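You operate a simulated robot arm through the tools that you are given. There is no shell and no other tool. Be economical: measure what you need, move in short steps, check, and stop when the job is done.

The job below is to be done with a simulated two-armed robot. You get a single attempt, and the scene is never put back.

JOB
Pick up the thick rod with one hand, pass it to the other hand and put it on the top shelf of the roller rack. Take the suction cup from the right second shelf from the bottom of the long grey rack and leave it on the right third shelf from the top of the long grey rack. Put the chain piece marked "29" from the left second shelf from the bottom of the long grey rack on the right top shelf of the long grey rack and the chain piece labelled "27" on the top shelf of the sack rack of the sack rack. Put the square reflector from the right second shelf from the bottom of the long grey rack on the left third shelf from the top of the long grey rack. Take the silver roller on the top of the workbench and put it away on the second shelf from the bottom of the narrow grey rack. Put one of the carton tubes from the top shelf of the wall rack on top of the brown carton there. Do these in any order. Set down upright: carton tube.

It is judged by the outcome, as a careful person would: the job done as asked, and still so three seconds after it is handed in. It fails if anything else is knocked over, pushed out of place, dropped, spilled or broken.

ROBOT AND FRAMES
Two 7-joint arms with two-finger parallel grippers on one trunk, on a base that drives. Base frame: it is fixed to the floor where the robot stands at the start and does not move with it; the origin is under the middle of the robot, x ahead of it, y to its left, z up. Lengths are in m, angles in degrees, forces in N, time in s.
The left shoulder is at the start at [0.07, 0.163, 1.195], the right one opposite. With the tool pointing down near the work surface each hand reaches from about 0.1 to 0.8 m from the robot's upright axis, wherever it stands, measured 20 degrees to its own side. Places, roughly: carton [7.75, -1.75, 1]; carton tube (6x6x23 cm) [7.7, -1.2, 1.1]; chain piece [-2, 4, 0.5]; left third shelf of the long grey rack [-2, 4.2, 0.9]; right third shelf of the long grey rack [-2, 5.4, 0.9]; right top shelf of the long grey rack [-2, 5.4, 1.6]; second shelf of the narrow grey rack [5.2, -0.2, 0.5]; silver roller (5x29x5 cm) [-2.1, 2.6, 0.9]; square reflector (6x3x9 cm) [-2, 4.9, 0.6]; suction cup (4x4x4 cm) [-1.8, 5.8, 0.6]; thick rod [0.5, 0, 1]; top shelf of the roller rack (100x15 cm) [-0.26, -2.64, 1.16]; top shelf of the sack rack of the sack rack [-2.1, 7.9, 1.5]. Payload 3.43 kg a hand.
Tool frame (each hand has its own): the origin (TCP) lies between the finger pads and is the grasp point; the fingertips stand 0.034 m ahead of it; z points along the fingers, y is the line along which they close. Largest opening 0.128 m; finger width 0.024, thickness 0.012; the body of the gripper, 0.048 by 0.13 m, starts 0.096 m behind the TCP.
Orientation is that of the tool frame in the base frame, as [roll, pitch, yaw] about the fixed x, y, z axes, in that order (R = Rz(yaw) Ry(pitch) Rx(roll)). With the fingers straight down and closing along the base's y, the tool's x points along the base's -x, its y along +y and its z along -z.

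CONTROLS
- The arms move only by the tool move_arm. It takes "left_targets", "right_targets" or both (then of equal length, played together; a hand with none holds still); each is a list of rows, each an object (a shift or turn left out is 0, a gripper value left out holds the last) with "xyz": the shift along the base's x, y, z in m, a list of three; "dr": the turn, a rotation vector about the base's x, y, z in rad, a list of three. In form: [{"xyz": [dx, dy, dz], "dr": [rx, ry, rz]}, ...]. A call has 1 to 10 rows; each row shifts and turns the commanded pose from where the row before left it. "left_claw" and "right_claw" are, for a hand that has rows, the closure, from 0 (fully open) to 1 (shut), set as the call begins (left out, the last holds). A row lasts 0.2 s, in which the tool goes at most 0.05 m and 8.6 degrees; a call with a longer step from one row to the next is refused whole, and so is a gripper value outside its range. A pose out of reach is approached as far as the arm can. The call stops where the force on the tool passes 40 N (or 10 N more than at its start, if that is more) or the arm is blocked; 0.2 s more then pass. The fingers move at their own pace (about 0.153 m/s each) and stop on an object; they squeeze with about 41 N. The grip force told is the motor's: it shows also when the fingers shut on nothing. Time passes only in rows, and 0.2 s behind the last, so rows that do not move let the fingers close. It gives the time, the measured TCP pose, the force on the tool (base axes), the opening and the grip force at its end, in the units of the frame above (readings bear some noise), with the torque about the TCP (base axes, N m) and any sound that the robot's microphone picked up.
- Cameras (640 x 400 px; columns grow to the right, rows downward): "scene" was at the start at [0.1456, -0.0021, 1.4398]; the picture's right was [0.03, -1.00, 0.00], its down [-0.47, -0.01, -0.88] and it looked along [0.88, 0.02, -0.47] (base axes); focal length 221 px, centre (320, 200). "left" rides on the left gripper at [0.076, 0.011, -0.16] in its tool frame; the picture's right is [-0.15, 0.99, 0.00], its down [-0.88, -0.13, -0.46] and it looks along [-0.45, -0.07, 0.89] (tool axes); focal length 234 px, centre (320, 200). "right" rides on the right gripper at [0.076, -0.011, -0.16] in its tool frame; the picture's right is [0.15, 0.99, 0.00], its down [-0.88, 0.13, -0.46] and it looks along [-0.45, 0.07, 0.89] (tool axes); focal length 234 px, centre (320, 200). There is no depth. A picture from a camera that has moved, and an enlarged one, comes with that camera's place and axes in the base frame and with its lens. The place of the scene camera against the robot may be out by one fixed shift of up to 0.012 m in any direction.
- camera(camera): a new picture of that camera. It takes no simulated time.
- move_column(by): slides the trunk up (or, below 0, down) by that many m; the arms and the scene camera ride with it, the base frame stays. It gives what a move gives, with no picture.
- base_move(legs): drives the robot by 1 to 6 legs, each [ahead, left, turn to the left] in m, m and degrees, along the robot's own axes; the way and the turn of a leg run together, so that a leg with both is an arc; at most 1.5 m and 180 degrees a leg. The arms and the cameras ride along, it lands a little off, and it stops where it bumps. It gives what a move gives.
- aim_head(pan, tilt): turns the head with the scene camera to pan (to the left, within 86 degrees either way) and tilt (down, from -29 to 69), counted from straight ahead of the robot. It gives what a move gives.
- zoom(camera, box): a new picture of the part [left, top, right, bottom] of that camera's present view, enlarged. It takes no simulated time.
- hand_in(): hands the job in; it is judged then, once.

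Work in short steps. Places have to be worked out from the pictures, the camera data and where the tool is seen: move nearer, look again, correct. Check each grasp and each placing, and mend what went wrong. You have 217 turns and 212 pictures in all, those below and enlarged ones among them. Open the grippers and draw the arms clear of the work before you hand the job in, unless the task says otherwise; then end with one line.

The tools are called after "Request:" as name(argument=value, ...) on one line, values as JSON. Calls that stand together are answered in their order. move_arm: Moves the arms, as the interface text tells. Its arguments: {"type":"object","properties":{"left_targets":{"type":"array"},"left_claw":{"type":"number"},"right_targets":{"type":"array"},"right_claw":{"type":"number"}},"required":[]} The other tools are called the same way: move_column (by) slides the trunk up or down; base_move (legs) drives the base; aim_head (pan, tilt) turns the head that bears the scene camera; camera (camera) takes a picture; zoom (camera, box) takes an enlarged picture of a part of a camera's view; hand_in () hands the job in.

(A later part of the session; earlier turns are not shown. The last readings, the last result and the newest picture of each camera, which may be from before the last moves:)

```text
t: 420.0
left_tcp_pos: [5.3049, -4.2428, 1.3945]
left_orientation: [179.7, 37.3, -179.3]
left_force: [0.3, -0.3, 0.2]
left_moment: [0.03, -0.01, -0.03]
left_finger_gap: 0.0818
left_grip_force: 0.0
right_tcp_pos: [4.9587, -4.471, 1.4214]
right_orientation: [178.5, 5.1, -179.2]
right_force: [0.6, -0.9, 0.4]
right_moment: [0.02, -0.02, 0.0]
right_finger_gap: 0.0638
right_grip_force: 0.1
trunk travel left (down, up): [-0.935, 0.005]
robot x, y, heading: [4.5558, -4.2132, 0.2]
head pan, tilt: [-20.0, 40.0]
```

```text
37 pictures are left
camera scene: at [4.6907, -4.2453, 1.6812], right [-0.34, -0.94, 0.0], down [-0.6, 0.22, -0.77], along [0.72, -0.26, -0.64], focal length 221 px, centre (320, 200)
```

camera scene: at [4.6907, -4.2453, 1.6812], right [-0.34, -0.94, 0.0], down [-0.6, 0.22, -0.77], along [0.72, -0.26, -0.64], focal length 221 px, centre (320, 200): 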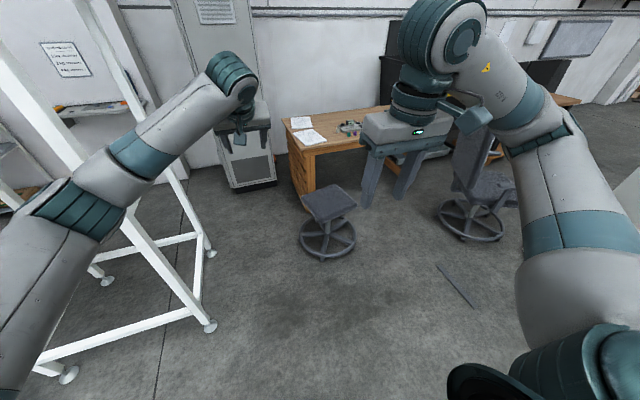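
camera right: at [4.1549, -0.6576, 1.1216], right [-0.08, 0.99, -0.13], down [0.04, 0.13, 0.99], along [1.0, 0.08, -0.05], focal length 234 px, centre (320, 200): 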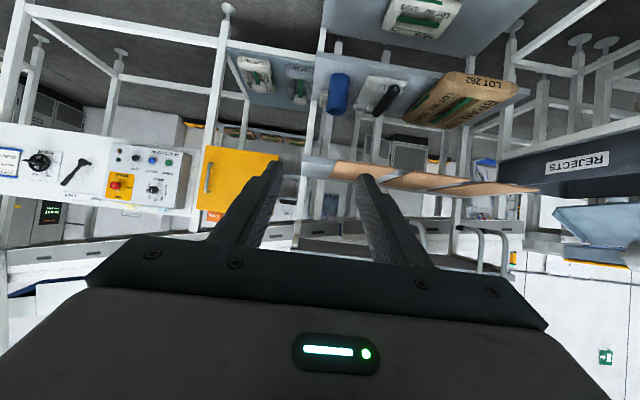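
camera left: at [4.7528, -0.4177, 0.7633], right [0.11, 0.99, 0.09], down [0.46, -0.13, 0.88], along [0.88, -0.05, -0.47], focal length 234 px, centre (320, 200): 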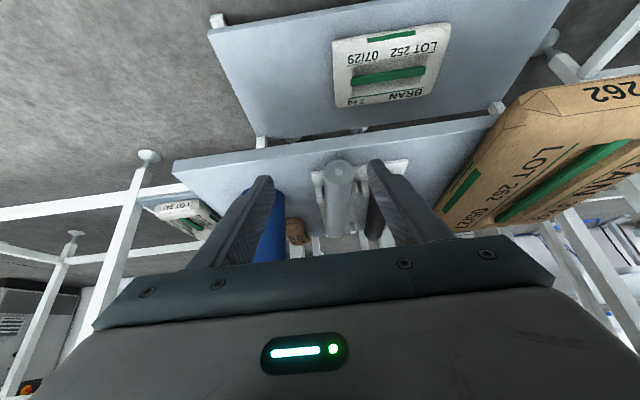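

The gap is -3.76 to -4.52, the base half-width is at most 0.31 m, and the left elbow now extends only about 0.31–0.35 m. I centre at y≈-4.15 and drive in.

Request:
base_move(legs=[[0, 0.063, -0.2], [0.75, 0, 0]])

Request:
aim_head(pan=30, tilt=45)

Request:
camera(camera="scene")

```text
t: 424.7
left_tcp_pos: [6.0654, -4.1625, 1.3966]
left_orientation: [179.8, 37.4, -178.5]
left_force: [0.0, 0.7, 1.1]
left_moment: [0.0, -0.02, -0.01]
left_finger_gap: 0.0819
left_grip_force: 0.1
right_tcp_pos: [5.7214, -4.3962, 1.4215]
right_orientation: [178.7, 5.2, -178.4]
right_force: [0.7, 0.4, 0.1]
right_moment: [-0.01, -0.02, 0.01]
right_finger_gap: 0.0641
right_grip_force: 0.0
trunk travel left (down, up): [-0.935, 0.005]
robot x, y, heading: [5.3222, -4.1447, 0.9]
head pan, tilt: [-20.0, 40.0]
```

```text
t: 425.9
left_tcp_pos: [6.066, -4.1628, 1.3954]
left_orientation: [179.6, 37.3, -178.6]
left_force: [0.3, -0.7, 0.3]
left_moment: [-0.03, -0.01, 0.0]
left_finger_gap: 0.0821
left_grip_force: 0.0
right_tcp_pos: [5.7225, -4.3964, 1.4208]
right_orientation: [178.6, 5.1, -178.4]
right_force: [0.0, -0.1, 0.4]
right_moment: [0.01, -0.01, -0.01]
right_finger_gap: 0.0643
right_grip_force: 0.0
trunk travel left (down, up): [-0.935, 0.005]
robot x, y, heading: [5.3209, -4.1427, 1.3]
head pan, tilt: [30.0, 45.0]
```

```text
36 pictures are left
camera scene: at [5.4412, -4.1055, 1.674], right [0.51, -0.86, 0.0], down [-0.61, -0.36, -0.71], along [0.61, 0.36, -0.71], focal length 221 px, centre (320, 200)
```

scene: 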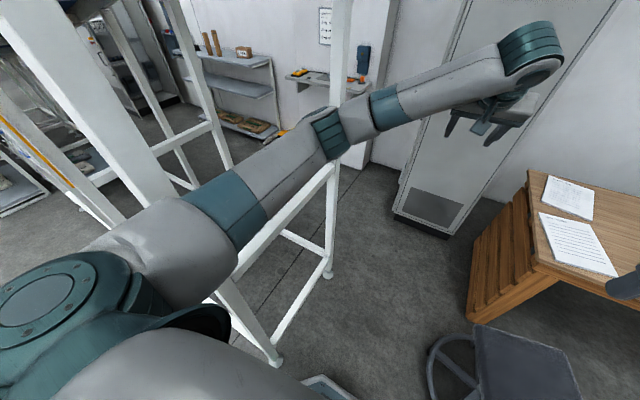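

Clearances look fine. I correct the heading and go ahead 0.85 m past the posts.

Request:
base_move(legs=[[0, -0.005, -1.2], [0.85, 0, 0]])

Request:
move_arm(left_targets=[{"xyz": [-0.045, 0, 0], "dr": [0, 0.08, 0]}, {"xyz": [-0.045, 0, 0], "dr": [0, 0.08, 0]}, {"xyz": [-0.045, 0, 0], "dr": [0, 0.08, 0]}, {"xyz": [-0.045, 0.02, 0], "dr": [0, 0.08, 0]}, {"xyz": [-0.045, 0.02, 0], "dr": [0, 0.08, 0]}, {"xyz": [-0.04, 0.02, 0], "dr": [0, 0.08, 0]}, {"xyz": [-0.04, 0.02, 0], "dr": [0, 0.08, 0]}, {"xyz": [-0.03, 0, 0]}, {}])

Request:
aim_head(pan=40, tilt=35)

Request:
camera(camera="scene")

```text
t: 430.7
left_tcp_pos: [6.9086, -4.1943, 1.3966]
left_orientation: [179.7, 37.4, 180.0]
left_force: [-0.6, -0.1, 0.6]
left_moment: [0.0, -0.02, -0.01]
left_finger_gap: 0.0817
left_grip_force: 0.0
right_tcp_pos: [6.5591, -4.4178, 1.421]
right_orientation: [178.6, 5.2, -179.9]
right_force: [0.1, 0.7, -0.3]
right_moment: [-0.03, -0.02, -0.02]
right_finger_gap: 0.0639
right_grip_force: 0.0
trunk travel left (down, up): [-0.935, 0.005]
robot x, y, heading: [6.1635, -4.1562, -0.6]
head pan, tilt: [30.0, 45.0]
```

```text
t: 432.7
left_tcp_pos: [6.574, -4.1136, 1.3983]
left_orientation: [179.7, 5.2, 179.9]
left_force: [0.3, -0.7, -0.4]
left_moment: [0.0, 0.02, -0.01]
left_finger_gap: 0.0821
left_grip_force: 0.2
right_tcp_pos: [6.5614, -4.4207, 1.4204]
right_orientation: [178.7, 5.1, -179.9]
right_force: [-0.4, -0.6, 0.2]
right_moment: [0.03, 0.0, 0.01]
right_finger_gap: 0.064
right_grip_force: 0.0
trunk travel left (down, up): [-0.935, 0.005]
robot x, y, heading: [6.1606, -4.1486, -0.4]
head pan, tilt: [30.0, 45.0]
```

```text
t: 433.4
left_tcp_pos: [6.5751, -4.1127, 1.3984]
left_orientation: [179.8, 5.2, 179.9]
left_force: [-0.6, -0.3, -1.2]
left_moment: [0.01, 0.01, 0.03]
left_finger_gap: 0.082
left_grip_force: 0.0
right_tcp_pos: [6.5616, -4.4182, 1.4212]
right_orientation: [178.6, 5.1, -179.9]
right_force: [1.0, -0.3, 0.0]
right_moment: [0.0, -0.02, 0.01]
right_finger_gap: 0.064
right_grip_force: 0.1
trunk travel left (down, up): [-0.935, 0.005]
robot x, y, heading: [6.164, -4.1557, -0.5]
head pan, tilt: [40.0, 35.0]
```

```text
35 pictures are left
camera scene: at [6.2851, -4.1045, 1.6887], right [0.63, -0.77, 0.0], down [-0.44, -0.36, -0.82], along [0.63, 0.52, -0.57], focal length 221 px, centre (320, 200)
```

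scene: 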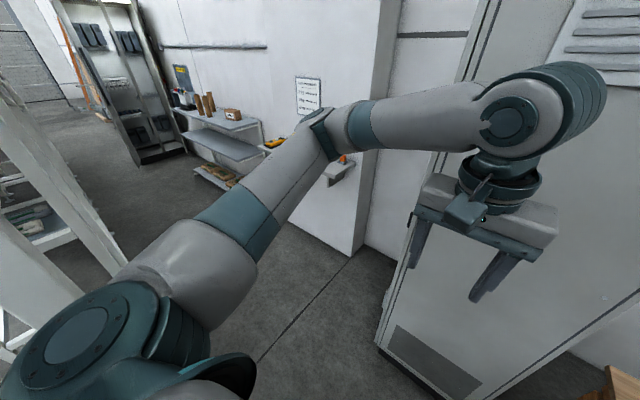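

Now I must strafe left between the machine's back legs (x≈6.27) and the cabinet (x≈7.08). I pull both hands in a further 9 cm first.

Request:
move_arm(left_targets=[{"xyz": [-0.03, 0, 0.0]}, {"xyz": [-0.03, 0, 0]}, {"xyz": [-0.03, 0, 0]}, {}], right_targets=[{"xyz": [-0.03, 0.01, 0]}, {"xyz": [-0.03, 0.01, 0]}, {"xyz": [-0.03, 0, 0]}, {}])

Request:
base_move(legs=[[0.48, 0, 0.4]])

Request:
aim_head(pan=-10, tilt=40)

Request:
camera(camera="scene")

```text
t: 434.4
left_tcp_pos: [6.4829, -4.1151, 1.3969]
left_orientation: [179.7, 5.1, 180.0]
left_force: [0.6, -0.1, 0.1]
left_moment: [0.0, 0.03, -0.01]
left_finger_gap: 0.0818
left_grip_force: 0.1
right_tcp_pos: [6.48, -4.4, 1.43]
right_orientation: [178.6, 5.0, -179.9]
right_force: [-0.3, -0.1, -0.3]
right_moment: [0.0, 0.05, -0.03]
right_finger_gap: 0.064
right_grip_force: 0.0
right hand out of reach, approached as far as the arm can: row 3
trunk travel left (down, up): [-0.935, 0.005]
robot x, y, heading: [6.1635, -4.1571, -0.6]
head pan, tilt: [40.0, 35.0]
```

```text
t: 436.9
left_tcp_pos: [6.8769, -4.1037, 1.4017]
left_orientation: [-179.8, 6.6, -179.6]
left_force: [-0.2, -0.7, 0.1]
left_moment: [0.04, 0.02, -0.01]
left_finger_gap: 0.0819
left_grip_force: 0.0
right_tcp_pos: [6.8805, -4.39, 1.4336]
right_orientation: [178.9, 5.6, -179.1]
right_force: [0.5, 0.1, -0.2]
right_moment: [0.03, -0.01, 0.01]
right_finger_gap: 0.064
right_grip_force: 0.2
trunk travel left (down, up): [-0.935, 0.005]
robot x, y, heading: [6.5689, -4.1575, 0.2]
head pan, tilt: [40.0, 35.0]
stopped in leg 1: the robot was blocked; the commanded pose is now the measured one
```

```text
t: 438.1
left_tcp_pos: [6.8755, -4.1027, 1.404]
left_orientation: [-179.9, 6.7, -179.8]
left_force: [-0.1, 0.2, 0.4]
left_moment: [0.0, -0.01, -0.02]
left_finger_gap: 0.0817
left_grip_force: 0.1
right_tcp_pos: [6.878, -4.3898, 1.4351]
right_orientation: [179.0, 5.8, -179.3]
right_force: [-0.4, 0.1, 0.6]
right_moment: [0.01, -0.02, -0.02]
right_finger_gap: 0.064
right_grip_force: 0.0
trunk travel left (down, up): [-0.935, 0.005]
robot x, y, heading: [6.5736, -4.1558, 0.1]
head pan, tilt: [-10.0, 40.0]
```

```text
34 pictures are left
camera scene: at [6.6909, -4.1667, 1.6832], right [-0.17, -0.98, 0.0], down [-0.62, 0.11, -0.78], along [0.76, -0.14, -0.63], focal length 221 px, centre (320, 200)
```

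scene: 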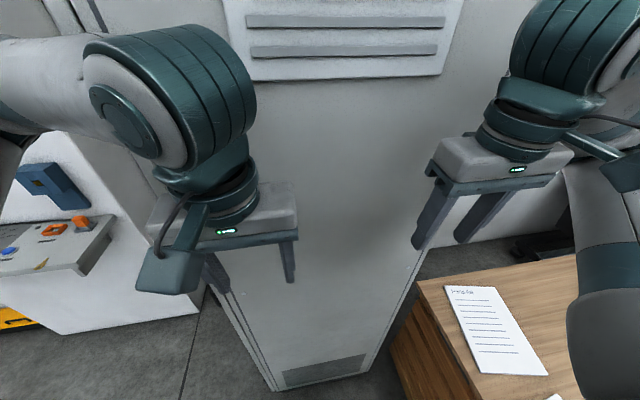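

The wrists touched the cabinet. I back off 8 cm, then lower the hands relative to the shoulders and retract them closer to the body.

Request:
base_move(legs=[[-0.08, 0, 0]])

Request:
move_arm(left_targets=[{"xyz": [0, 0, -0.045]}, {"xyz": [0, 0, -0.045]}, {"xyz": [0, 0, -0.045]}, {"xyz": [-0.02, 0, -0.04]}, {"xyz": [-0.03, 0, -0.04]}, {"xyz": [-0.03, 0, -0.04]}, {"xyz": [-0.03, 0, 0]}, {}], right_targets=[{"xyz": [0, 0, -0.045]}, {"xyz": [0, 0, -0.045]}, {"xyz": [0, 0, -0.045]}, {"xyz": [-0.02, 0, -0.04]}, {"xyz": [-0.03, 0, -0.04]}, {"xyz": [-0.03, 0, -0.04]}, {"xyz": [-0.03, 0, 0]}, {}])

Request:
aim_head(pan=50, tilt=45)

Request:
camera(camera="scene")

```text
t: 439.1
left_tcp_pos: [6.826, -4.1117, 1.3948]
left_orientation: [179.9, 5.1, -179.9]
left_force: [0.4, 0.9, -0.5]
left_moment: [-0.03, 0.14, -0.03]
left_finger_gap: 0.0816
left_grip_force: 0.0
right_tcp_pos: [6.8299, -4.3979, 1.425]
right_orientation: [178.7, 4.3, -179.3]
right_force: [0.6, 0.3, -0.1]
right_moment: [0.01, 0.14, -0.02]
right_finger_gap: 0.064
right_grip_force: 0.0
trunk travel left (down, up): [-0.935, 0.005]
robot x, y, heading: [6.4964, -4.1555, -0.3]
head pan, tilt: [-10.0, 40.0]
```

```text
t: 441.1
left_tcp_pos: [6.7249, -4.144, 1.1393]
left_orientation: [180.0, 7.1, -177.5]
left_force: [-0.3, 0.2, -0.9]
left_moment: [0.02, 0.04, -0.02]
left_finger_gap: 0.082
left_grip_force: 0.1
left hand out of reach, approached as far as the arm can: row 3, 4, 5, 6, 7
right_tcp_pos: [6.8748, -4.3764, 1.2235]
right_orientation: [178.9, 6.2, -177.4]
right_force: [0.2, 0.1, 0.6]
right_moment: [0.05, 0.02, 0.0]
right_finger_gap: 0.064
right_grip_force: 0.2
right hand out of reach, approached as far as the arm can: row 1, 2, 3, 4, 5, 6, 7
trunk travel left (down, up): [-0.935, 0.005]
robot x, y, heading: [6.4938, -4.1466, 2.1]
head pan, tilt: [-10.0, 40.0]
stopped in row 8 (left hand): the arm was blocked; the commanded pose is now the measured one
```

```text
t: 442.4
left_tcp_pos: [6.7233, -4.1431, 1.1396]
left_orientation: [-180.0, 7.1, -177.6]
left_force: [-0.1, 1.8, 0.4]
left_moment: [-0.01, -0.03, 0.03]
left_finger_gap: 0.082
left_grip_force: 0.0
right_tcp_pos: [6.875, -4.3752, 1.2273]
right_orientation: [179.1, 6.2, -177.4]
right_force: [0.4, 0.8, -0.2]
right_moment: [-0.03, 0.02, -0.01]
right_finger_gap: 0.0641
right_grip_force: 0.0
trunk travel left (down, up): [-0.935, 0.005]
robot x, y, heading: [6.491, -4.1522, 1.6]
head pan, tilt: [50.0, 45.0]
```

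```text
33 pictures are left
camera scene: at [6.5584, -4.0771, 1.6756], right [0.79, -0.62, 0.02], down [-0.42, -0.56, -0.71], along [0.46, 0.55, -0.7], focal length 221 px, centre (320, 200)
```

scene: 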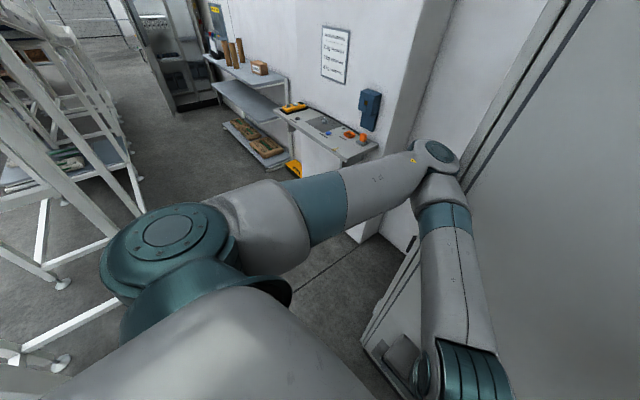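

The retracted config pushed the elbows forward, so that's worse. I back off, restore the earlier raised pose, and plan to turn about 50° left so the arms point into the free space beyond the cabinet's edge.

Request:
base_move(legs=[[-0.08, 0, -1.6]])

Request:
move_arm(left_targets=[{"xyz": [0.015, 0.005, 0.042]}, {"xyz": [0.015, 0.005, 0.042]}, {"xyz": [0.015, 0.005, 0.042]}, {"xyz": [0.015, 0.005, 0.042]}, {"xyz": [0.015, 0.005, 0.045]}, {"xyz": [0.01, 0.005, 0.045]}, {}], right_targets=[{"xyz": [-0.01, 0, 0.035]}, {"xyz": [-0.01, 0, 0.035]}, {"xyz": [-0.01, 0, 0.035]}, {"xyz": [-0.01, 0, 0.035]}, {"xyz": [-0.01, 0, 0.035]}, {"xyz": [-0.01, 0, 0.02]}, {}])

Request:
base_move(legs=[[0, 0, 50]])

Request:
aim_head(pan=0, tilt=40)

Request:
camera(camera="scene")

```text
t: 443.5
left_tcp_pos: [6.6778, -4.1585, 1.1319]
left_orientation: [179.6, 5.1, -179.6]
left_force: [0.4, 0.4, 0.3]
left_moment: [0.01, 0.11, 0.0]
left_finger_gap: 0.0816
left_grip_force: 0.1
right_tcp_pos: [6.824, -4.3946, 1.2105]
right_orientation: [178.7, 4.6, -179.3]
right_force: [1.0, -1.0, -0.5]
right_moment: [-0.04, 0.09, 0.01]
right_finger_gap: 0.0643
right_grip_force: 0.1
trunk travel left (down, up): [-0.935, 0.005]
robot x, y, heading: [6.4185, -4.1461, -0.0]
head pan, tilt: [50.0, 45.0]
```

```text
t: 445.1
left_tcp_pos: [6.756, -4.1293, 1.3918]
left_orientation: [179.5, 5.6, -179.7]
left_force: [-0.2, -0.1, 0.6]
left_moment: [0.0, -0.01, 0.02]
left_finger_gap: 0.0818
left_grip_force: 0.0
left hand out of reach, approached as far as the arm can: row 1
right_tcp_pos: [6.7675, -4.3963, 1.4105]
right_orientation: [178.6, 4.9, -179.3]
right_force: [-0.6, 0.1, -0.5]
right_moment: [0.01, 0.02, 0.0]
right_finger_gap: 0.0639
right_grip_force: 0.0
right hand out of reach, approached as far as the arm can: row 1, 2
trunk travel left (down, up): [-0.935, 0.005]
robot x, y, heading: [6.4134, -4.1552, -0.1]
head pan, tilt: [50.0, 45.0]
```

```text
t: 446.7
left_tcp_pos: [6.7259, -4.0149, 1.3919]
left_orientation: [179.4, 5.6, -159.4]
left_force: [-0.2, 0.8, 0.1]
left_moment: [-0.06, 0.06, 0.02]
left_finger_gap: 0.0818
left_grip_force: 0.1
right_tcp_pos: [6.8303, -4.2716, 1.4112]
right_orientation: [178.3, 4.9, -161.3]
right_force: [0.1, 0.3, 0.1]
right_moment: [-0.02, 0.01, -0.02]
right_finger_gap: 0.0638
right_grip_force: 0.1
trunk travel left (down, up): [-0.935, 0.005]
robot x, y, heading: [6.412, -4.1515, 20.1]
head pan, tilt: [50.0, 45.0]
stopped in leg 1: the robot was blocked; the commanded pose is now the measured one
```

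```text
t: 447.9
left_tcp_pos: [6.7244, -4.0188, 1.3929]
left_orientation: [179.3, 5.7, -159.5]
left_force: [1.1, -0.9, -1.0]
left_moment: [0.0, 0.01, 0.04]
left_finger_gap: 0.0819
left_grip_force: 0.1
right_tcp_pos: [6.8294, -4.2716, 1.4114]
right_orientation: [178.3, 5.0, -161.0]
right_force: [0.0, 0.4, 0.3]
right_moment: [-0.03, 0.0, 0.02]
right_finger_gap: 0.0639
right_grip_force: 0.0
trunk travel left (down, up): [-0.935, 0.005]
robot x, y, heading: [6.4139, -4.1545, 20.1]
head pan, tilt: [0.0, 40.0]
```

```text
32 pictures are left
camera scene: at [6.5398, -4.1149, 1.6818], right [0.34, -0.94, 0.0], down [-0.6, -0.22, -0.77], along [0.72, 0.27, -0.64], focal length 221 px, centre (320, 200)
```

scene: 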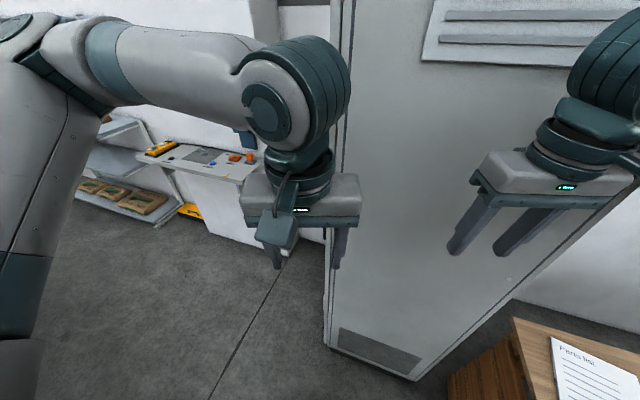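

The blocking matches a model with elbows at about (0.47, ±0.38) from the axis. I back off a bit more, turn to 42° there, then check before weaving around the cabinet corner.

Request:
base_move(legs=[[-0.107, 0.039, 0], [0, 0, 22]])

Request:
base_move(legs=[[0.126, 0.021, 0], [0, 0, 8]])

```text
t: 450.3
left_tcp_pos: [6.5394, -3.9018, 1.3917]
left_orientation: [179.5, 5.4, -137.2]
left_force: [0.0, -0.7, 0.2]
left_moment: [0.0, -0.02, 0.0]
left_finger_gap: 0.0822
left_grip_force: 0.1
right_tcp_pos: [6.7317, -4.098, 1.4109]
right_orientation: [178.6, 4.7, -138.8]
right_force: [-0.1, -0.6, 0.3]
right_moment: [0.0, 0.02, 0.01]
right_finger_gap: 0.064
right_grip_force: 0.0
trunk travel left (down, up): [-0.935, 0.005]
robot x, y, heading: [6.3001, -4.1516, 42.2]
head pan, tilt: [0.0, 40.0]
```

```text
t: 451.0
left_tcp_pos: [6.5401, -3.8984, 1.3922]
left_orientation: [179.7, 5.6, -137.2]
left_force: [-0.7, 0.4, -0.2]
left_moment: [-0.01, -0.01, -0.01]
left_finger_gap: 0.082
left_grip_force: 0.1
right_tcp_pos: [6.733, -4.0934, 1.4129]
right_orientation: [178.6, 4.8, -139.0]
right_force: [-0.4, 0.4, -0.3]
right_moment: [-0.02, 0.05, 0.0]
right_finger_gap: 0.0643
right_grip_force: 0.0
trunk travel left (down, up): [-0.935, 0.005]
robot x, y, heading: [6.3015, -4.1401, 42.0]
head pan, tilt: [0.0, 40.0]
stopped in leg 1: the robot was blocked; the commanded pose is now the measured one
```

The base is evidently square, so its rotated corner met the post foot. I'll return to heading 0 and instead spread the hands wide, which moves the elbows outward rather than forward.

Request:
base_move(legs=[[-0.02, -0.02, 0], [0, 0, -42]])

Request:
move_arm(left_targets=[{"xyz": [0, 0.045, 0]}, {"xyz": [0, 0.045, 0]}, {"xyz": [0, 0.045, 0]}, {"xyz": [0, 0.045, 0]}, {"xyz": [0, 0.045, 0]}, {"xyz": [-0.01, 0.045, 0]}, {"xyz": [-0.02, 0.045, 0]}, {"xyz": [-0.02, 0.04, 0]}, {}], right_targets=[{"xyz": [0, -0.04, 0]}, {"xyz": [0, -0.04, 0]}, {"xyz": [0, -0.04, 0]}, {"xyz": [0, -0.04, 0]}, {"xyz": [0, -0.04, 0]}, {"xyz": [-0.01, -0.04, 0]}, {"xyz": [-0.02, -0.03, 0]}, {"xyz": [-0.02, 0, 0]}, {}])

Request:
aim_head(pan=-35, tilt=35)

Request:
camera(camera="scene")

```text
t: 453.9
left_tcp_pos: [6.6476, -4.1526, 1.3909]
left_orientation: [179.6, 5.4, 179.7]
left_force: [-0.7, 0.6, -0.1]
left_moment: [-0.03, 0.05, 0.02]
left_finger_gap: 0.0819
left_grip_force: 0.1
right_tcp_pos: [6.6552, -4.428, 1.4106]
right_orientation: [178.6, 4.6, 178.1]
right_force: [0.1, 0.7, 0.3]
right_moment: [-0.03, -0.02, 0.01]
right_finger_gap: 0.0641
right_grip_force: 0.0
trunk travel left (down, up): [-0.935, 0.005]
robot x, y, heading: [6.3026, -4.17, -0.7]
head pan, tilt: [0.0, 40.0]
```

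```text
t: 455.9
left_tcp_pos: [6.6177, -3.7987, 1.4036]
left_orientation: [179.5, 5.4, 179.6]
left_force: [0.1, -0.5, 0.5]
left_moment: [0.0, 0.0, 0.01]
left_finger_gap: 0.082
left_grip_force: 0.0
left hand out of reach, approached as far as the arm can: row 4, 5, 6, 7
right_tcp_pos: [6.6067, -4.7016, 1.4115]
right_orientation: [178.4, 4.5, 178.2]
right_force: [-0.2, 0.6, 1.3]
right_moment: [0.0, 0.02, 0.01]
right_finger_gap: 0.064
right_grip_force: 0.0
trunk travel left (down, up): [-0.935, 0.005]
robot x, y, heading: [6.3036, -4.1694, -0.9]
head pan, tilt: [0.0, 40.0]
```

```text
t: 456.9
left_tcp_pos: [6.6174, -3.8005, 1.4044]
left_orientation: [179.5, 5.5, 179.7]
left_force: [-0.4, 0.4, -0.5]
left_moment: [0.0, -0.03, -0.01]
left_finger_gap: 0.0824
left_grip_force: 0.0
right_tcp_pos: [6.6051, -4.6993, 1.4118]
right_orientation: [178.6, 4.5, 178.0]
right_force: [0.0, 0.6, 0.4]
right_moment: [-0.01, -0.02, 0.01]
right_finger_gap: 0.064
right_grip_force: 0.0
trunk travel left (down, up): [-0.935, 0.005]
robot x, y, heading: [6.3032, -4.1672, -1.1]
head pan, tilt: [-35.0, 35.0]
```

```text
31 pictures are left
camera scene: at [6.4287, -4.2265, 1.6889], right [-0.59, -0.81, 0.0], down [-0.46, 0.34, -0.82], along [0.66, -0.48, -0.57], focal length 221 px, centre (320, 200)
```

scene: 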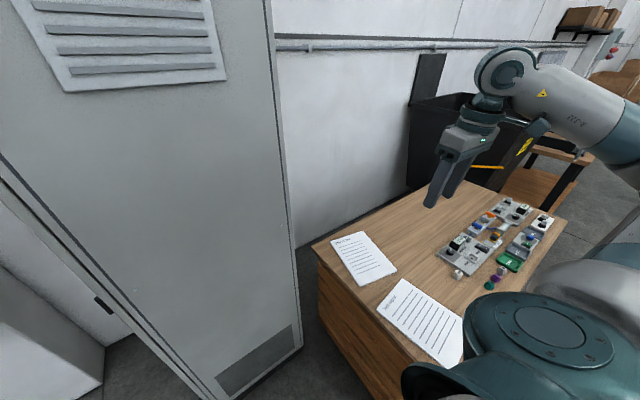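

With the hands spread, forward extent is small. I correct the heading, go ahead 0.29 m, and strafe left in two legs.

Request:
base_move(legs=[[0, 0.02, 1.1], [0.295, 0, 0], [0, 0.45, 0]])

Request:
aim_head(pan=45, tilt=35)

Request:
camera(camera="scene")

```text
t: 461.6
left_tcp_pos: [6.9168, -3.3381, 1.4047]
left_orientation: [179.5, 5.6, -179.5]
left_force: [0.0, -0.4, -0.5]
left_moment: [0.03, -0.02, -0.01]
left_finger_gap: 0.0817
left_grip_force: 0.0
right_tcp_pos: [6.9184, -4.2388, 1.4103]
right_orientation: [178.3, 4.5, 178.9]
right_force: [-0.1, 0.0, -0.1]
right_moment: [0.0, -0.02, 0.01]
right_finger_gap: 0.0637
right_grip_force: 0.0
trunk travel left (down, up): [-0.935, 0.005]
robot x, y, heading: [6.6061, -3.7107, -0.1]
head pan, tilt: [-35.0, 35.0]
```

```text
t: 463.1
left_tcp_pos: [6.9166, -3.3346, 1.4051]
left_orientation: [179.5, 5.5, -179.4]
left_force: [0.5, -0.4, 0.3]
left_moment: [-0.01, 0.02, 0.02]
left_finger_gap: 0.0818
left_grip_force: 0.0
right_tcp_pos: [6.9184, -4.2353, 1.4112]
right_orientation: [178.6, 4.6, 179.0]
right_force: [-0.1, -0.5, -0.3]
right_moment: [-0.02, -0.02, -0.01]
right_finger_gap: 0.0638
right_grip_force: 0.2
trunk travel left (down, up): [-0.935, 0.005]
robot x, y, heading: [6.6132, -3.7059, -0.0]
head pan, tilt: [45.0, 35.0]
```

```text
30 pictures are left
camera scene: at [6.7257, -3.6525, 1.6888], right [0.7, -0.71, 0.0], down [-0.41, -0.4, -0.82], along [0.58, 0.58, -0.57], focal length 221 px, centre (320, 200)
```

scene: 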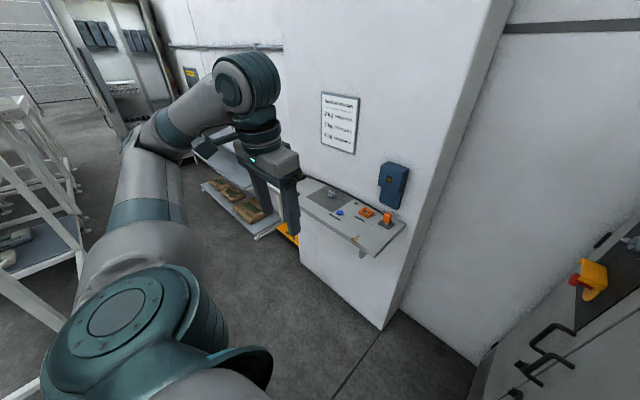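

I'm through the pinch. I continue strafing left toward the wall rack.

Request:
base_move(legs=[[0.03, 0, 0], [0, 1.45, 0]])

Request:
aim_head(pan=15, tilt=30)

Request:
camera(camera="scene")

```text
t: 470.8
left_tcp_pos: [6.921, -1.8576, 1.404]
left_orientation: [179.4, 5.5, -177.9]
left_force: [-0.1, -0.6, 0.0]
left_moment: [0.01, -0.04, 0.02]
left_finger_gap: 0.082
left_grip_force: 0.1
right_tcp_pos: [6.9456, -2.7566, 1.4115]
right_orientation: [178.4, 4.5, -179.6]
right_force: [-0.1, 0.7, 0.4]
right_moment: [-0.02, 0.0, -0.03]
right_finger_gap: 0.0637
right_grip_force: 0.1
trunk travel left (down, up): [-0.935, 0.005]
robot x, y, heading: [6.6215, -2.2406, 1.4]
head pan, tilt: [45.0, 35.0]
```

```text
t: 471.8
left_tcp_pos: [6.92, -1.856, 1.4041]
left_orientation: [179.6, 5.5, -178.0]
left_force: [-0.3, 0.8, 0.5]
left_moment: [0.01, 0.02, 0.0]
left_finger_gap: 0.082
left_grip_force: 0.0
right_tcp_pos: [6.9468, -2.7574, 1.4114]
right_orientation: [178.5, 4.6, -179.6]
right_force: [0.5, 0.2, -0.2]
right_moment: [0.03, -0.01, 0.02]
right_finger_gap: 0.0638
right_grip_force: 0.0
trunk travel left (down, up): [-0.935, 0.005]
robot x, y, heading: [6.6224, -2.2425, 1.2]
head pan, tilt: [15.0, 30.0]
```

```text
29 pictures are left
camera scene: at [6.7642, -2.2176, 1.6966], right [0.28, -0.96, 0.0], down [-0.48, -0.14, -0.87], along [0.83, 0.24, -0.5], focal length 221 px, centre (320, 200)
```

scene: 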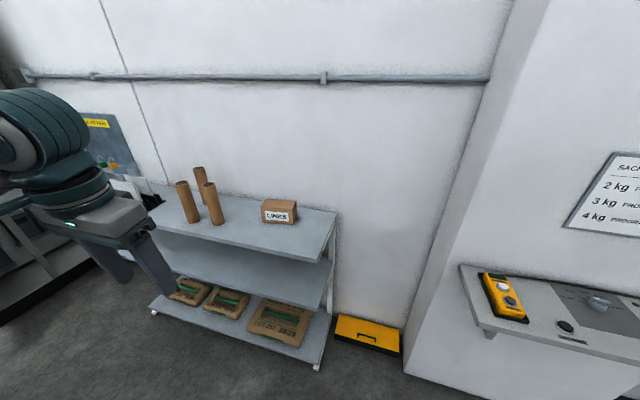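

The wall rack's top shelf shows three tubes and the LINKS carton. I zoom in to measure.

Request:
zoom(camera="scene", box=[150, 140, 350, 280])

```text
2.86 times, centred on (250, 210) of scene
camera zoom: at [6.7642, -2.2176, 1.6966], right [0.28, -0.96, 0.0], down [-0.48, -0.14, -0.87], along [0.83, 0.24, -0.5], focal length 631 px, centre (520, 171)
```

zoom: 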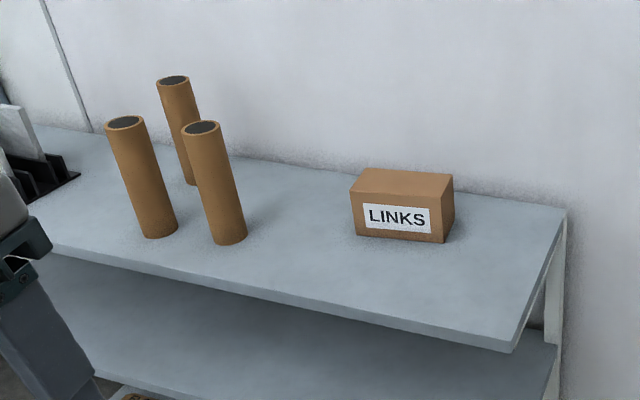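

Tube A (front right) stands at (7.57, -1.395), with the shelf at z≈0.97. The LINKS carton's top centre is at about (7.72, -1.715, 1.07). I bring the left hand to a near-horizontal forward pose and lower the trunk.

Request:
move_arm(left_targets=[{"xyz": [0.035, -0.015, 0], "dr": [0, -0.131, 0]}, {"xyz": [0.035, -0.015, 0], "dr": [0, -0.131, 0]}, {"xyz": [0.035, -0.015, 0], "dr": [0, -0.131, 0]}, {"xyz": [0.035, -0.015, 0], "dr": [0, -0.131, 0]}, {"xyz": [0.035, -0.015, 0], "dr": [0, -0.131, 0]}, {"xyz": [0.035, -0.015, 0], "dr": [0, -0.131, 0]}, {"xyz": [0.035, -0.015, 0], "dr": [0, -0.131, 0]}, {"xyz": [0.025, -0.015, 0], "dr": [0, -0.131, 0]}, {}], left_claw=0.2)

Request:
move_column(by=-0.3)

Request:
base_move(legs=[[0, 0.62, -1.2]])

Request:
camera(camera="left")

```text
t: 473.8
left_tcp_pos: [7.2117, -1.9686, 1.4202]
left_orientation: [-176.1, 65.6, -175.1]
left_force: [0.4, -0.3, -0.8]
left_moment: [-0.02, 0.0, 0.0]
left_finger_gap: 0.1026
left_grip_force: 0.0
left hand out of reach, approached as far as the arm can: row 1, 2, 3, 4, 5
right_tcp_pos: [6.9463, -2.7578, 1.4109]
right_orientation: [178.5, 4.6, -179.5]
right_force: [-1.0, 0.3, -0.2]
right_moment: [0.01, 0.0, -0.02]
right_finger_gap: 0.0643
right_grip_force: 0.0
trunk travel left (down, up): [-0.935, 0.005]
robot x, y, heading: [6.6209, -2.2431, 1.3]
head pan, tilt: [15.0, 30.0]
```

```text
t: 476.8
left_tcp_pos: [7.2131, -1.9688, 1.12]
left_orientation: [-176.2, 65.6, -175.1]
left_force: [0.7, -0.1, -0.1]
left_moment: [-0.01, 0.01, 0.0]
left_finger_gap: 0.1024
left_grip_force: 0.0
right_tcp_pos: [6.9456, -2.7574, 1.1118]
right_orientation: [178.4, 4.6, -179.6]
right_force: [-0.4, 0.2, 0.3]
right_moment: [0.0, 0.02, 0.02]
right_finger_gap: 0.0639
right_grip_force: 0.2
trunk travel left (down, up): [-0.635, 0.305]
robot x, y, heading: [6.6262, -2.238, 1.2]
head pan, tilt: [15.0, 30.0]
```

```text
t: 480.2
left_tcp_pos: [7.2067, -1.3658, 1.1187]
left_orientation: [-176.2, 65.5, -176.0]
left_force: [-0.3, -0.2, -0.2]
left_moment: [-0.02, 0.02, -0.02]
left_finger_gap: 0.1025
left_grip_force: 0.0
right_tcp_pos: [6.9302, -2.1496, 1.1113]
right_orientation: [178.4, 4.6, 179.6]
right_force: [0.3, 0.0, 0.0]
right_moment: [-0.03, -0.02, 0.01]
right_finger_gap: 0.064
right_grip_force: 0.0
trunk travel left (down, up): [-0.635, 0.305]
robot x, y, heading: [6.6168, -1.6297, 0.4]
head pan, tilt: [15.0, 30.0]
```

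```text
27 pictures are left
camera left: at [7.0299, -1.3564, 1.1168], right [0.05, 0.99, 0.11], down [-0.05, -0.1, 0.99], along [1.0, -0.06, 0.04], focal length 234 px, centre (320, 200)
```

left: 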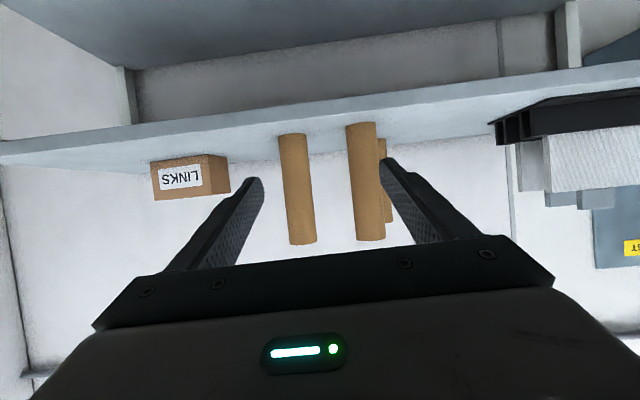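

Combining both views, tube A is at about (7.535, -1.428), with the shelf at z≈0.995. I shift the base right 6 cm and ahead 10 cm, and level the tool.

Request:
base_move(legs=[[0.1, -0.062, -0.4]])

Request:
move_arm(left_targets=[{"dr": [0.028, 0, -0.01], "xyz": [0.03, 0, -0.005]}, {"xyz": [0.035, 0, 0]}, {}])

Request:
camera(camera="left")

```text
t: 481.5
left_tcp_pos: [7.3122, -1.4313, 1.1189]
left_orientation: [-176.2, 65.6, -176.6]
left_force: [0.2, 0.9, -0.1]
left_moment: [0.04, 0.05, -0.01]
left_finger_gap: 0.1025
left_grip_force: 0.0
right_tcp_pos: [7.0254, -2.2133, 1.1113]
right_orientation: [178.5, 4.5, 179.1]
right_force: [0.1, -0.1, -0.4]
right_moment: [0.02, 0.01, 0.01]
right_finger_gap: 0.0641
right_grip_force: 0.0
trunk travel left (down, up): [-0.635, 0.305]
robot x, y, heading: [6.7145, -1.684, -0.1]
head pan, tilt: [15.0, 30.0]
```

```text
t: 482.3
left_tcp_pos: [7.3755, -1.4284, 1.116]
left_orientation: [-180.0, 65.6, 179.4]
left_force: [0.4, 0.5, -0.2]
left_moment: [0.02, 0.05, 0.0]
left_finger_gap: 0.1023
left_grip_force: 0.1
right_tcp_pos: [7.0219, -2.2132, 1.1124]
right_orientation: [178.5, 4.6, 179.0]
right_force: [-0.4, -0.3, -0.5]
right_moment: [0.03, -0.01, 0.0]
right_finger_gap: 0.0641
right_grip_force: 0.0
trunk travel left (down, up): [-0.635, 0.305]
robot x, y, heading: [6.7169, -1.6904, 0.2]
head pan, tilt: [15.0, 30.0]
```

```text
26 pictures are left
camera left: at [7.1985, -1.4163, 1.1131], right [0.07, 0.99, 0.13], down [-0.05, -0.13, 0.99], along [1.0, -0.08, 0.04], focal length 234 px, centre (320, 200)
```

left: 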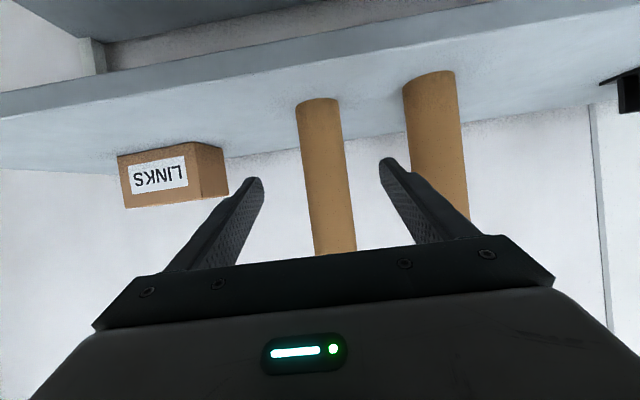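

The tube is centred between the open fingers. I advance 15 cm and close.

Request:
move_arm(left_targets=[{"xyz": [0.04, 0, -0.004]}, {"xyz": [0.04, 0, -0.004]}, {"xyz": [0.04, 0, 0]}, {"xyz": [0.028, 0, 0]}, {}])

Request:
camera(camera="left")

```text
t: 483.5
left_tcp_pos: [7.5266, -1.4328, 1.1051]
left_orientation: [180.0, 65.6, 179.2]
left_force: [-0.2, -0.8, 0.3]
left_moment: [0.02, 0.02, -0.01]
left_finger_gap: 0.1023
left_grip_force: 0.1
right_tcp_pos: [7.0238, -2.2131, 1.1125]
right_orientation: [178.5, 4.7, 179.0]
right_force: [0.2, -0.4, -0.3]
right_moment: [-0.01, -0.04, -0.02]
right_finger_gap: 0.0639
right_grip_force: 0.1
trunk travel left (down, up): [-0.635, 0.305]
robot x, y, heading: [6.7132, -1.6884, -0.1]
head pan, tilt: [15.0, 30.0]
```

```text
25 pictures are left
camera left: at [7.3487, -1.4197, 1.1029], right [0.07, 0.99, 0.13], down [-0.05, -0.13, 0.99], along [1.0, -0.08, 0.04], focal length 234 px, centre (320, 200)
```

left: 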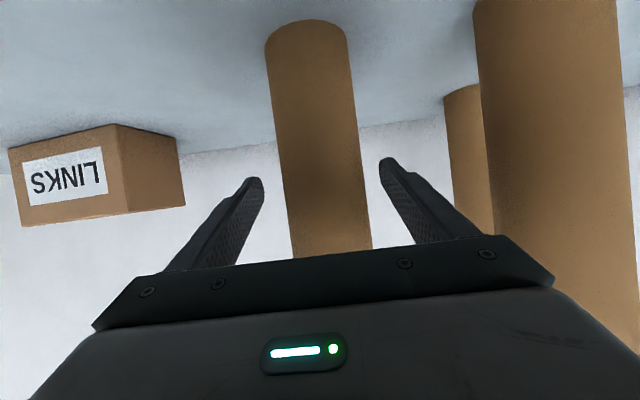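

The tube sits right at the TCP. I close.

Request:
move_arm(left_targets=[{}, {}, {}], left_claw=1)

Request:
move_arm(left_targets=[{"xyz": [0, 0, 0.03]}, {"xyz": [0, 0, 0.04]}, {"xyz": [0, 0, 0.04]}, {"xyz": [0, 0, 0.04]}, {}])

Request:
camera(camera="scene")

```text
t: 484.3
left_tcp_pos: [7.5255, -1.4327, 1.1053]
left_orientation: [179.9, 65.5, 179.3]
left_force: [-0.1, 0.7, 0.3]
left_moment: [-0.03, 0.06, 0.01]
left_finger_gap: 0.0587
left_grip_force: 40.8
right_tcp_pos: [7.0246, -2.2129, 1.1109]
right_orientation: [178.5, 4.5, 179.0]
right_force: [-0.5, 0.1, -0.3]
right_moment: [0.0, -0.01, 0.01]
right_finger_gap: 0.0638
right_grip_force: 0.2
trunk travel left (down, up): [-0.635, 0.305]
robot x, y, heading: [6.7162, -1.6879, -0.1]
head pan, tilt: [15.0, 30.0]
```

```text
t: 485.5
left_tcp_pos: [7.5249, -1.4305, 1.2567]
left_orientation: [180.0, 65.6, 179.5]
left_force: [0.1, 0.3, -1.6]
left_moment: [-0.04, 0.0, 0.0]
left_finger_gap: 0.0586
left_grip_force: 40.7
right_tcp_pos: [7.0251, -2.213, 1.1111]
right_orientation: [178.5, 4.6, 178.9]
right_force: [0.2, 0.4, 0.0]
right_moment: [-0.02, 0.04, 0.02]
right_finger_gap: 0.0643
right_grip_force: 0.0
trunk travel left (down, up): [-0.635, 0.305]
robot x, y, heading: [6.7142, -1.6916, -0.1]
head pan, tilt: [15.0, 30.0]
```

```text
24 pictures are left
camera scene: at [6.8573, -1.6692, 1.3965], right [0.26, -0.97, 0.0], down [-0.48, -0.13, -0.87], along [0.84, 0.22, -0.5], focal length 221 px, centre (320, 200)
```

scene: 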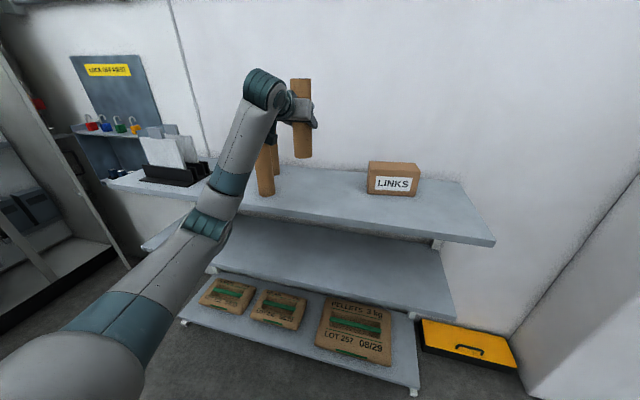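

The tube is lifted, with its bottom at about 1.147. I zoom in on the carton to refine its position.

Request:
zoom(camera="scene", box=[340, 140, 450, 220])

```text
5.00 times, centred on (395, 180) of scene
camera zoom: at [6.8573, -1.6692, 1.3965], right [0.26, -0.97, 0.0], down [-0.48, -0.13, -0.87], along [0.84, 0.22, -0.5], focal length 1104 px, centre (-55, 300)
```

zoom: 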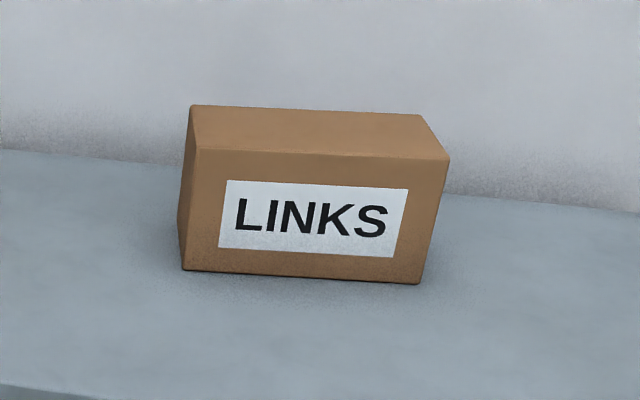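

The carton's top centre is at about (7.675, -1.74, 1.094), 9.5 × 17 cm. I shift the base right 0.31 m and ahead 0.08 m with the tube above carton height.

Request:
base_move(legs=[[0, -0.31, 0.1], [0.08, 0, 0]])

Request:
camera(camera="left")

Request:
camera(camera="scene")

```text
t: 488.2
left_tcp_pos: [7.6018, -1.7304, 1.2558]
left_orientation: [180.0, 65.5, 179.4]
left_force: [0.2, -0.1, -1.3]
left_moment: [0.01, 0.01, 0.01]
left_finger_gap: 0.0584
left_grip_force: 41.1
right_tcp_pos: [7.1056, -2.5145, 1.1113]
right_orientation: [178.5, 4.6, 179.1]
right_force: [0.2, -0.3, 0.3]
right_moment: [0.0, 0.05, 0.01]
right_finger_gap: 0.0639
right_grip_force: 0.1
trunk travel left (down, up): [-0.635, 0.305]
robot x, y, heading: [6.7933, -1.9881, -0.2]
head pan, tilt: [15.0, 30.0]
```

```text
22 pictures are left
camera left: at [7.4251, -1.7176, 1.2538], right [0.07, 0.99, 0.13], down [-0.05, -0.13, 0.99], along [1.0, -0.07, 0.04], focal length 234 px, centre (320, 200)
```

left: 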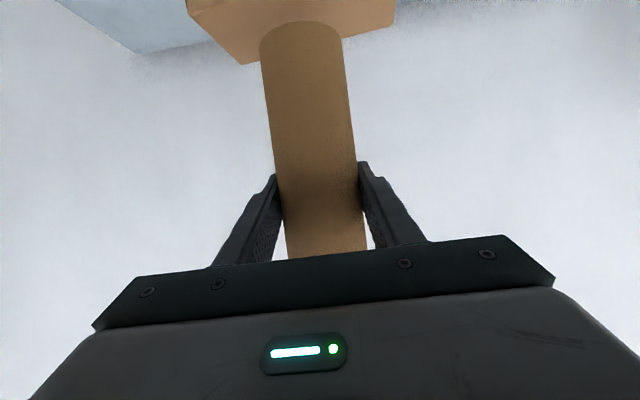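

```text
21 pictures are left
camera scene: at [6.936, -1.9712, 1.3966], right [0.26, -0.97, 0.0], down [-0.48, -0.13, -0.87], along [0.84, 0.23, -0.5], focal length 221 px, centre (320, 200)
```

scene: 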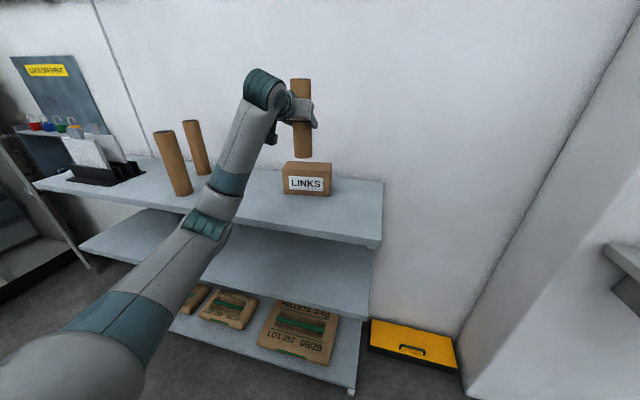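

Both views give a carton top centre of about (7.66, -1.733). I move the tube over it and lower to about 1.5 cm above.

Request:
move_arm(left_targets=[{"xyz": [0.03, -0.001, 0]}, {"xyz": [0.028, -0.002, 0]}, {"xyz": [0, 0, -0.02]}, {"xyz": [0, 0, -0.015]}, {}])

Request:
zoom(camera="scene", box=[260, 60, 360, 210])

Request:
camera(camera="left")

```text
t: 489.4
left_tcp_pos: [7.6601, -1.7312, 1.2203]
left_orientation: [-179.9, 65.5, 179.5]
left_force: [0.4, 1.2, -1.1]
left_moment: [-0.01, -0.05, 0.0]
left_finger_gap: 0.0588
left_grip_force: 41.0
right_tcp_pos: [7.1046, -2.5128, 1.1105]
right_orientation: [178.5, 4.7, 179.1]
right_force: [0.1, -0.2, 0.7]
right_moment: [0.01, -0.01, 0.03]
right_finger_gap: 0.0639
right_grip_force: 0.1
trunk travel left (down, up): [-0.635, 0.305]
robot x, y, heading: [6.7943, -1.9891, 0.2]
head pan, tilt: [15.0, 30.0]
```

```text
2.67 times, centred on (310, 135) of scene
camera zoom: at [6.9354, -1.9706, 1.3966], right [0.26, -0.97, 0.0], down [-0.48, -0.13, -0.87], along [0.84, 0.22, -0.5], focal length 589 px, centre (347, 373)
```

zoom: 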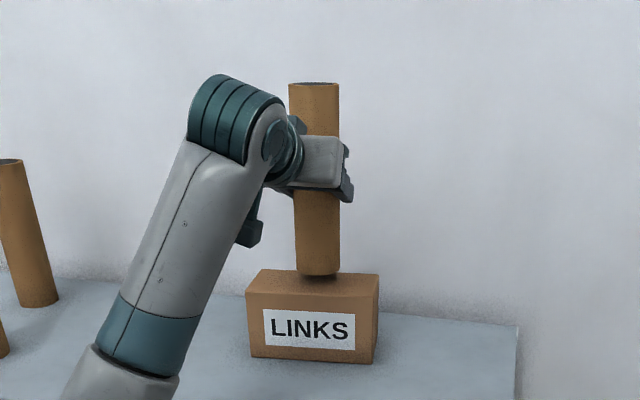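

```text
19 pictures are left
camera left: at [7.4834, -1.7184, 1.2179], right [0.07, 0.99, 0.13], down [-0.05, -0.13, 0.99], along [1.0, -0.07, 0.04], focal length 234 px, centre (320, 200)
```

left: 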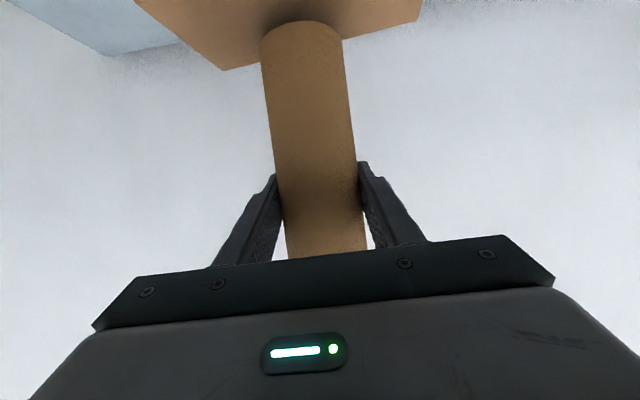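

The tube should go about 1.2 cm nearer, and laterally it's centred. I correct and lower to contact.

Request:
move_arm(left_targets=[{"xyz": [-0.012, 0.002, 0]}, {"xyz": [0, 0, -0.006]}, {"xyz": [0, 0, -0.004]}, {"xyz": [0, 0, -0.003]}, {}])

Request:
move_arm(left_targets=[{"xyz": [0, 0, -0.003]}, {"xyz": [0, 0, -0.002]}, {}])

Request:
zoom(camera="scene", box=[270, 100, 350, 210])

```text
t: 490.6
left_tcp_pos: [7.6473, -1.7305, 1.2093]
left_orientation: [179.9, 65.5, 179.5]
left_force: [0.2, 0.0, -0.6]
left_moment: [0.0, -0.02, 0.02]
left_finger_gap: 0.0587
left_grip_force: 41.3
right_tcp_pos: [7.1052, -2.5146, 1.111]
right_orientation: [178.5, 4.6, 179.2]
right_force: [-0.2, 0.1, 0.9]
right_moment: [0.02, 0.0, -0.02]
right_finger_gap: 0.0641
right_grip_force: 0.2
trunk travel left (down, up): [-0.635, 0.305]
robot x, y, heading: [6.7938, -1.9891, 0.1]
head pan, tilt: [15.0, 30.0]
```

```text
t: 491.4
left_tcp_pos: [7.6467, -1.7304, 1.2061]
left_orientation: [179.9, 65.6, 179.6]
left_force: [1.7, 1.3, 6.8]
left_moment: [0.25, 0.03, -0.09]
left_finger_gap: 0.0587
left_grip_force: 41.1
right_tcp_pos: [7.1044, -2.5135, 1.1127]
right_orientation: [178.6, 4.5, 179.2]
right_force: [0.1, -0.8, 0.1]
right_moment: [0.03, -0.04, 0.03]
right_finger_gap: 0.0643
right_grip_force: 0.0
trunk travel left (down, up): [-0.635, 0.305]
robot x, y, heading: [6.7931, -1.9897, -0.1]
head pan, tilt: [15.0, 30.0]
```

```text
3.64 times, centred on (310, 155) of scene
camera zoom: at [6.9346, -1.9706, 1.3968], right [0.26, -0.97, 0.0], down [-0.48, -0.13, -0.87], along [0.84, 0.23, -0.5], focal length 803 px, centre (356, 364)
```

zoom: 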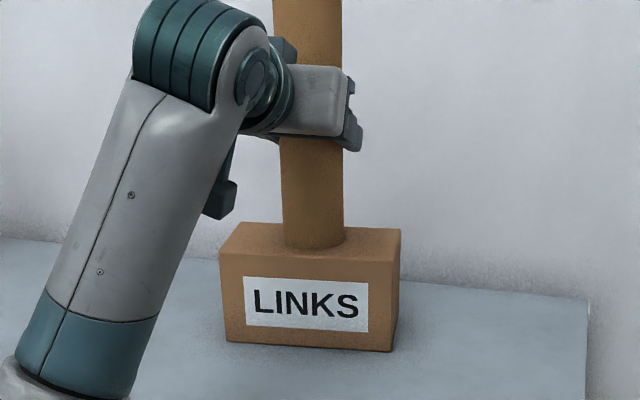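

The tube rests centred on the carton, contact 7 N. I open and withdraw straight back.

Request:
move_arm(left_targets=[{}, {}, {}, {"xyz": [-0.03, 0, 0]}, {"xyz": [-0.04, 0, 0.005]}, {"xyz": [-0.045, 0, 0.01]}, {"xyz": [-0.045, 0, 0.01]}, {}], left_claw=0.25)

Request:
camera(camera="scene")

```text
t: 493.2
left_tcp_pos: [7.486, -1.7286, 1.2283]
left_orientation: [179.8, 65.5, 179.5]
left_force: [0.8, -0.5, 0.2]
left_moment: [-0.02, 0.0, 0.01]
left_finger_gap: 0.096
left_grip_force: 0.1
right_tcp_pos: [7.1053, -2.5132, 1.1111]
right_orientation: [178.5, 4.6, 179.1]
right_force: [0.6, 0.0, 0.4]
right_moment: [-0.01, 0.0, 0.0]
right_finger_gap: 0.064
right_grip_force: 0.1
trunk travel left (down, up): [-0.635, 0.305]
robot x, y, heading: [6.7906, -1.9909, 0.2]
head pan, tilt: [15.0, 30.0]
```

```text
17 pictures are left
camera scene: at [6.936, -1.9708, 1.3965], right [0.26, -0.97, 0.0], down [-0.48, -0.13, -0.87], along [0.84, 0.22, -0.5], focal length 221 px, centre (320, 200)
```

scene: 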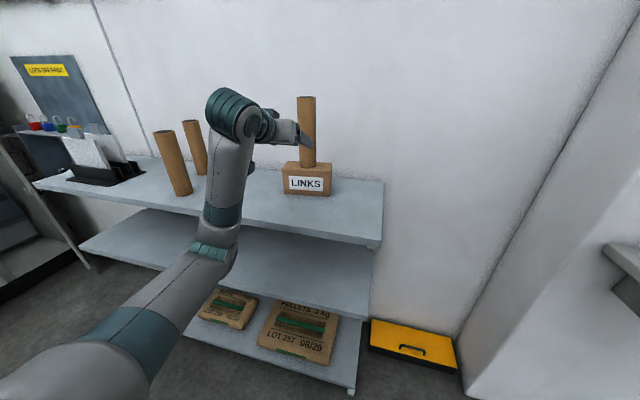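

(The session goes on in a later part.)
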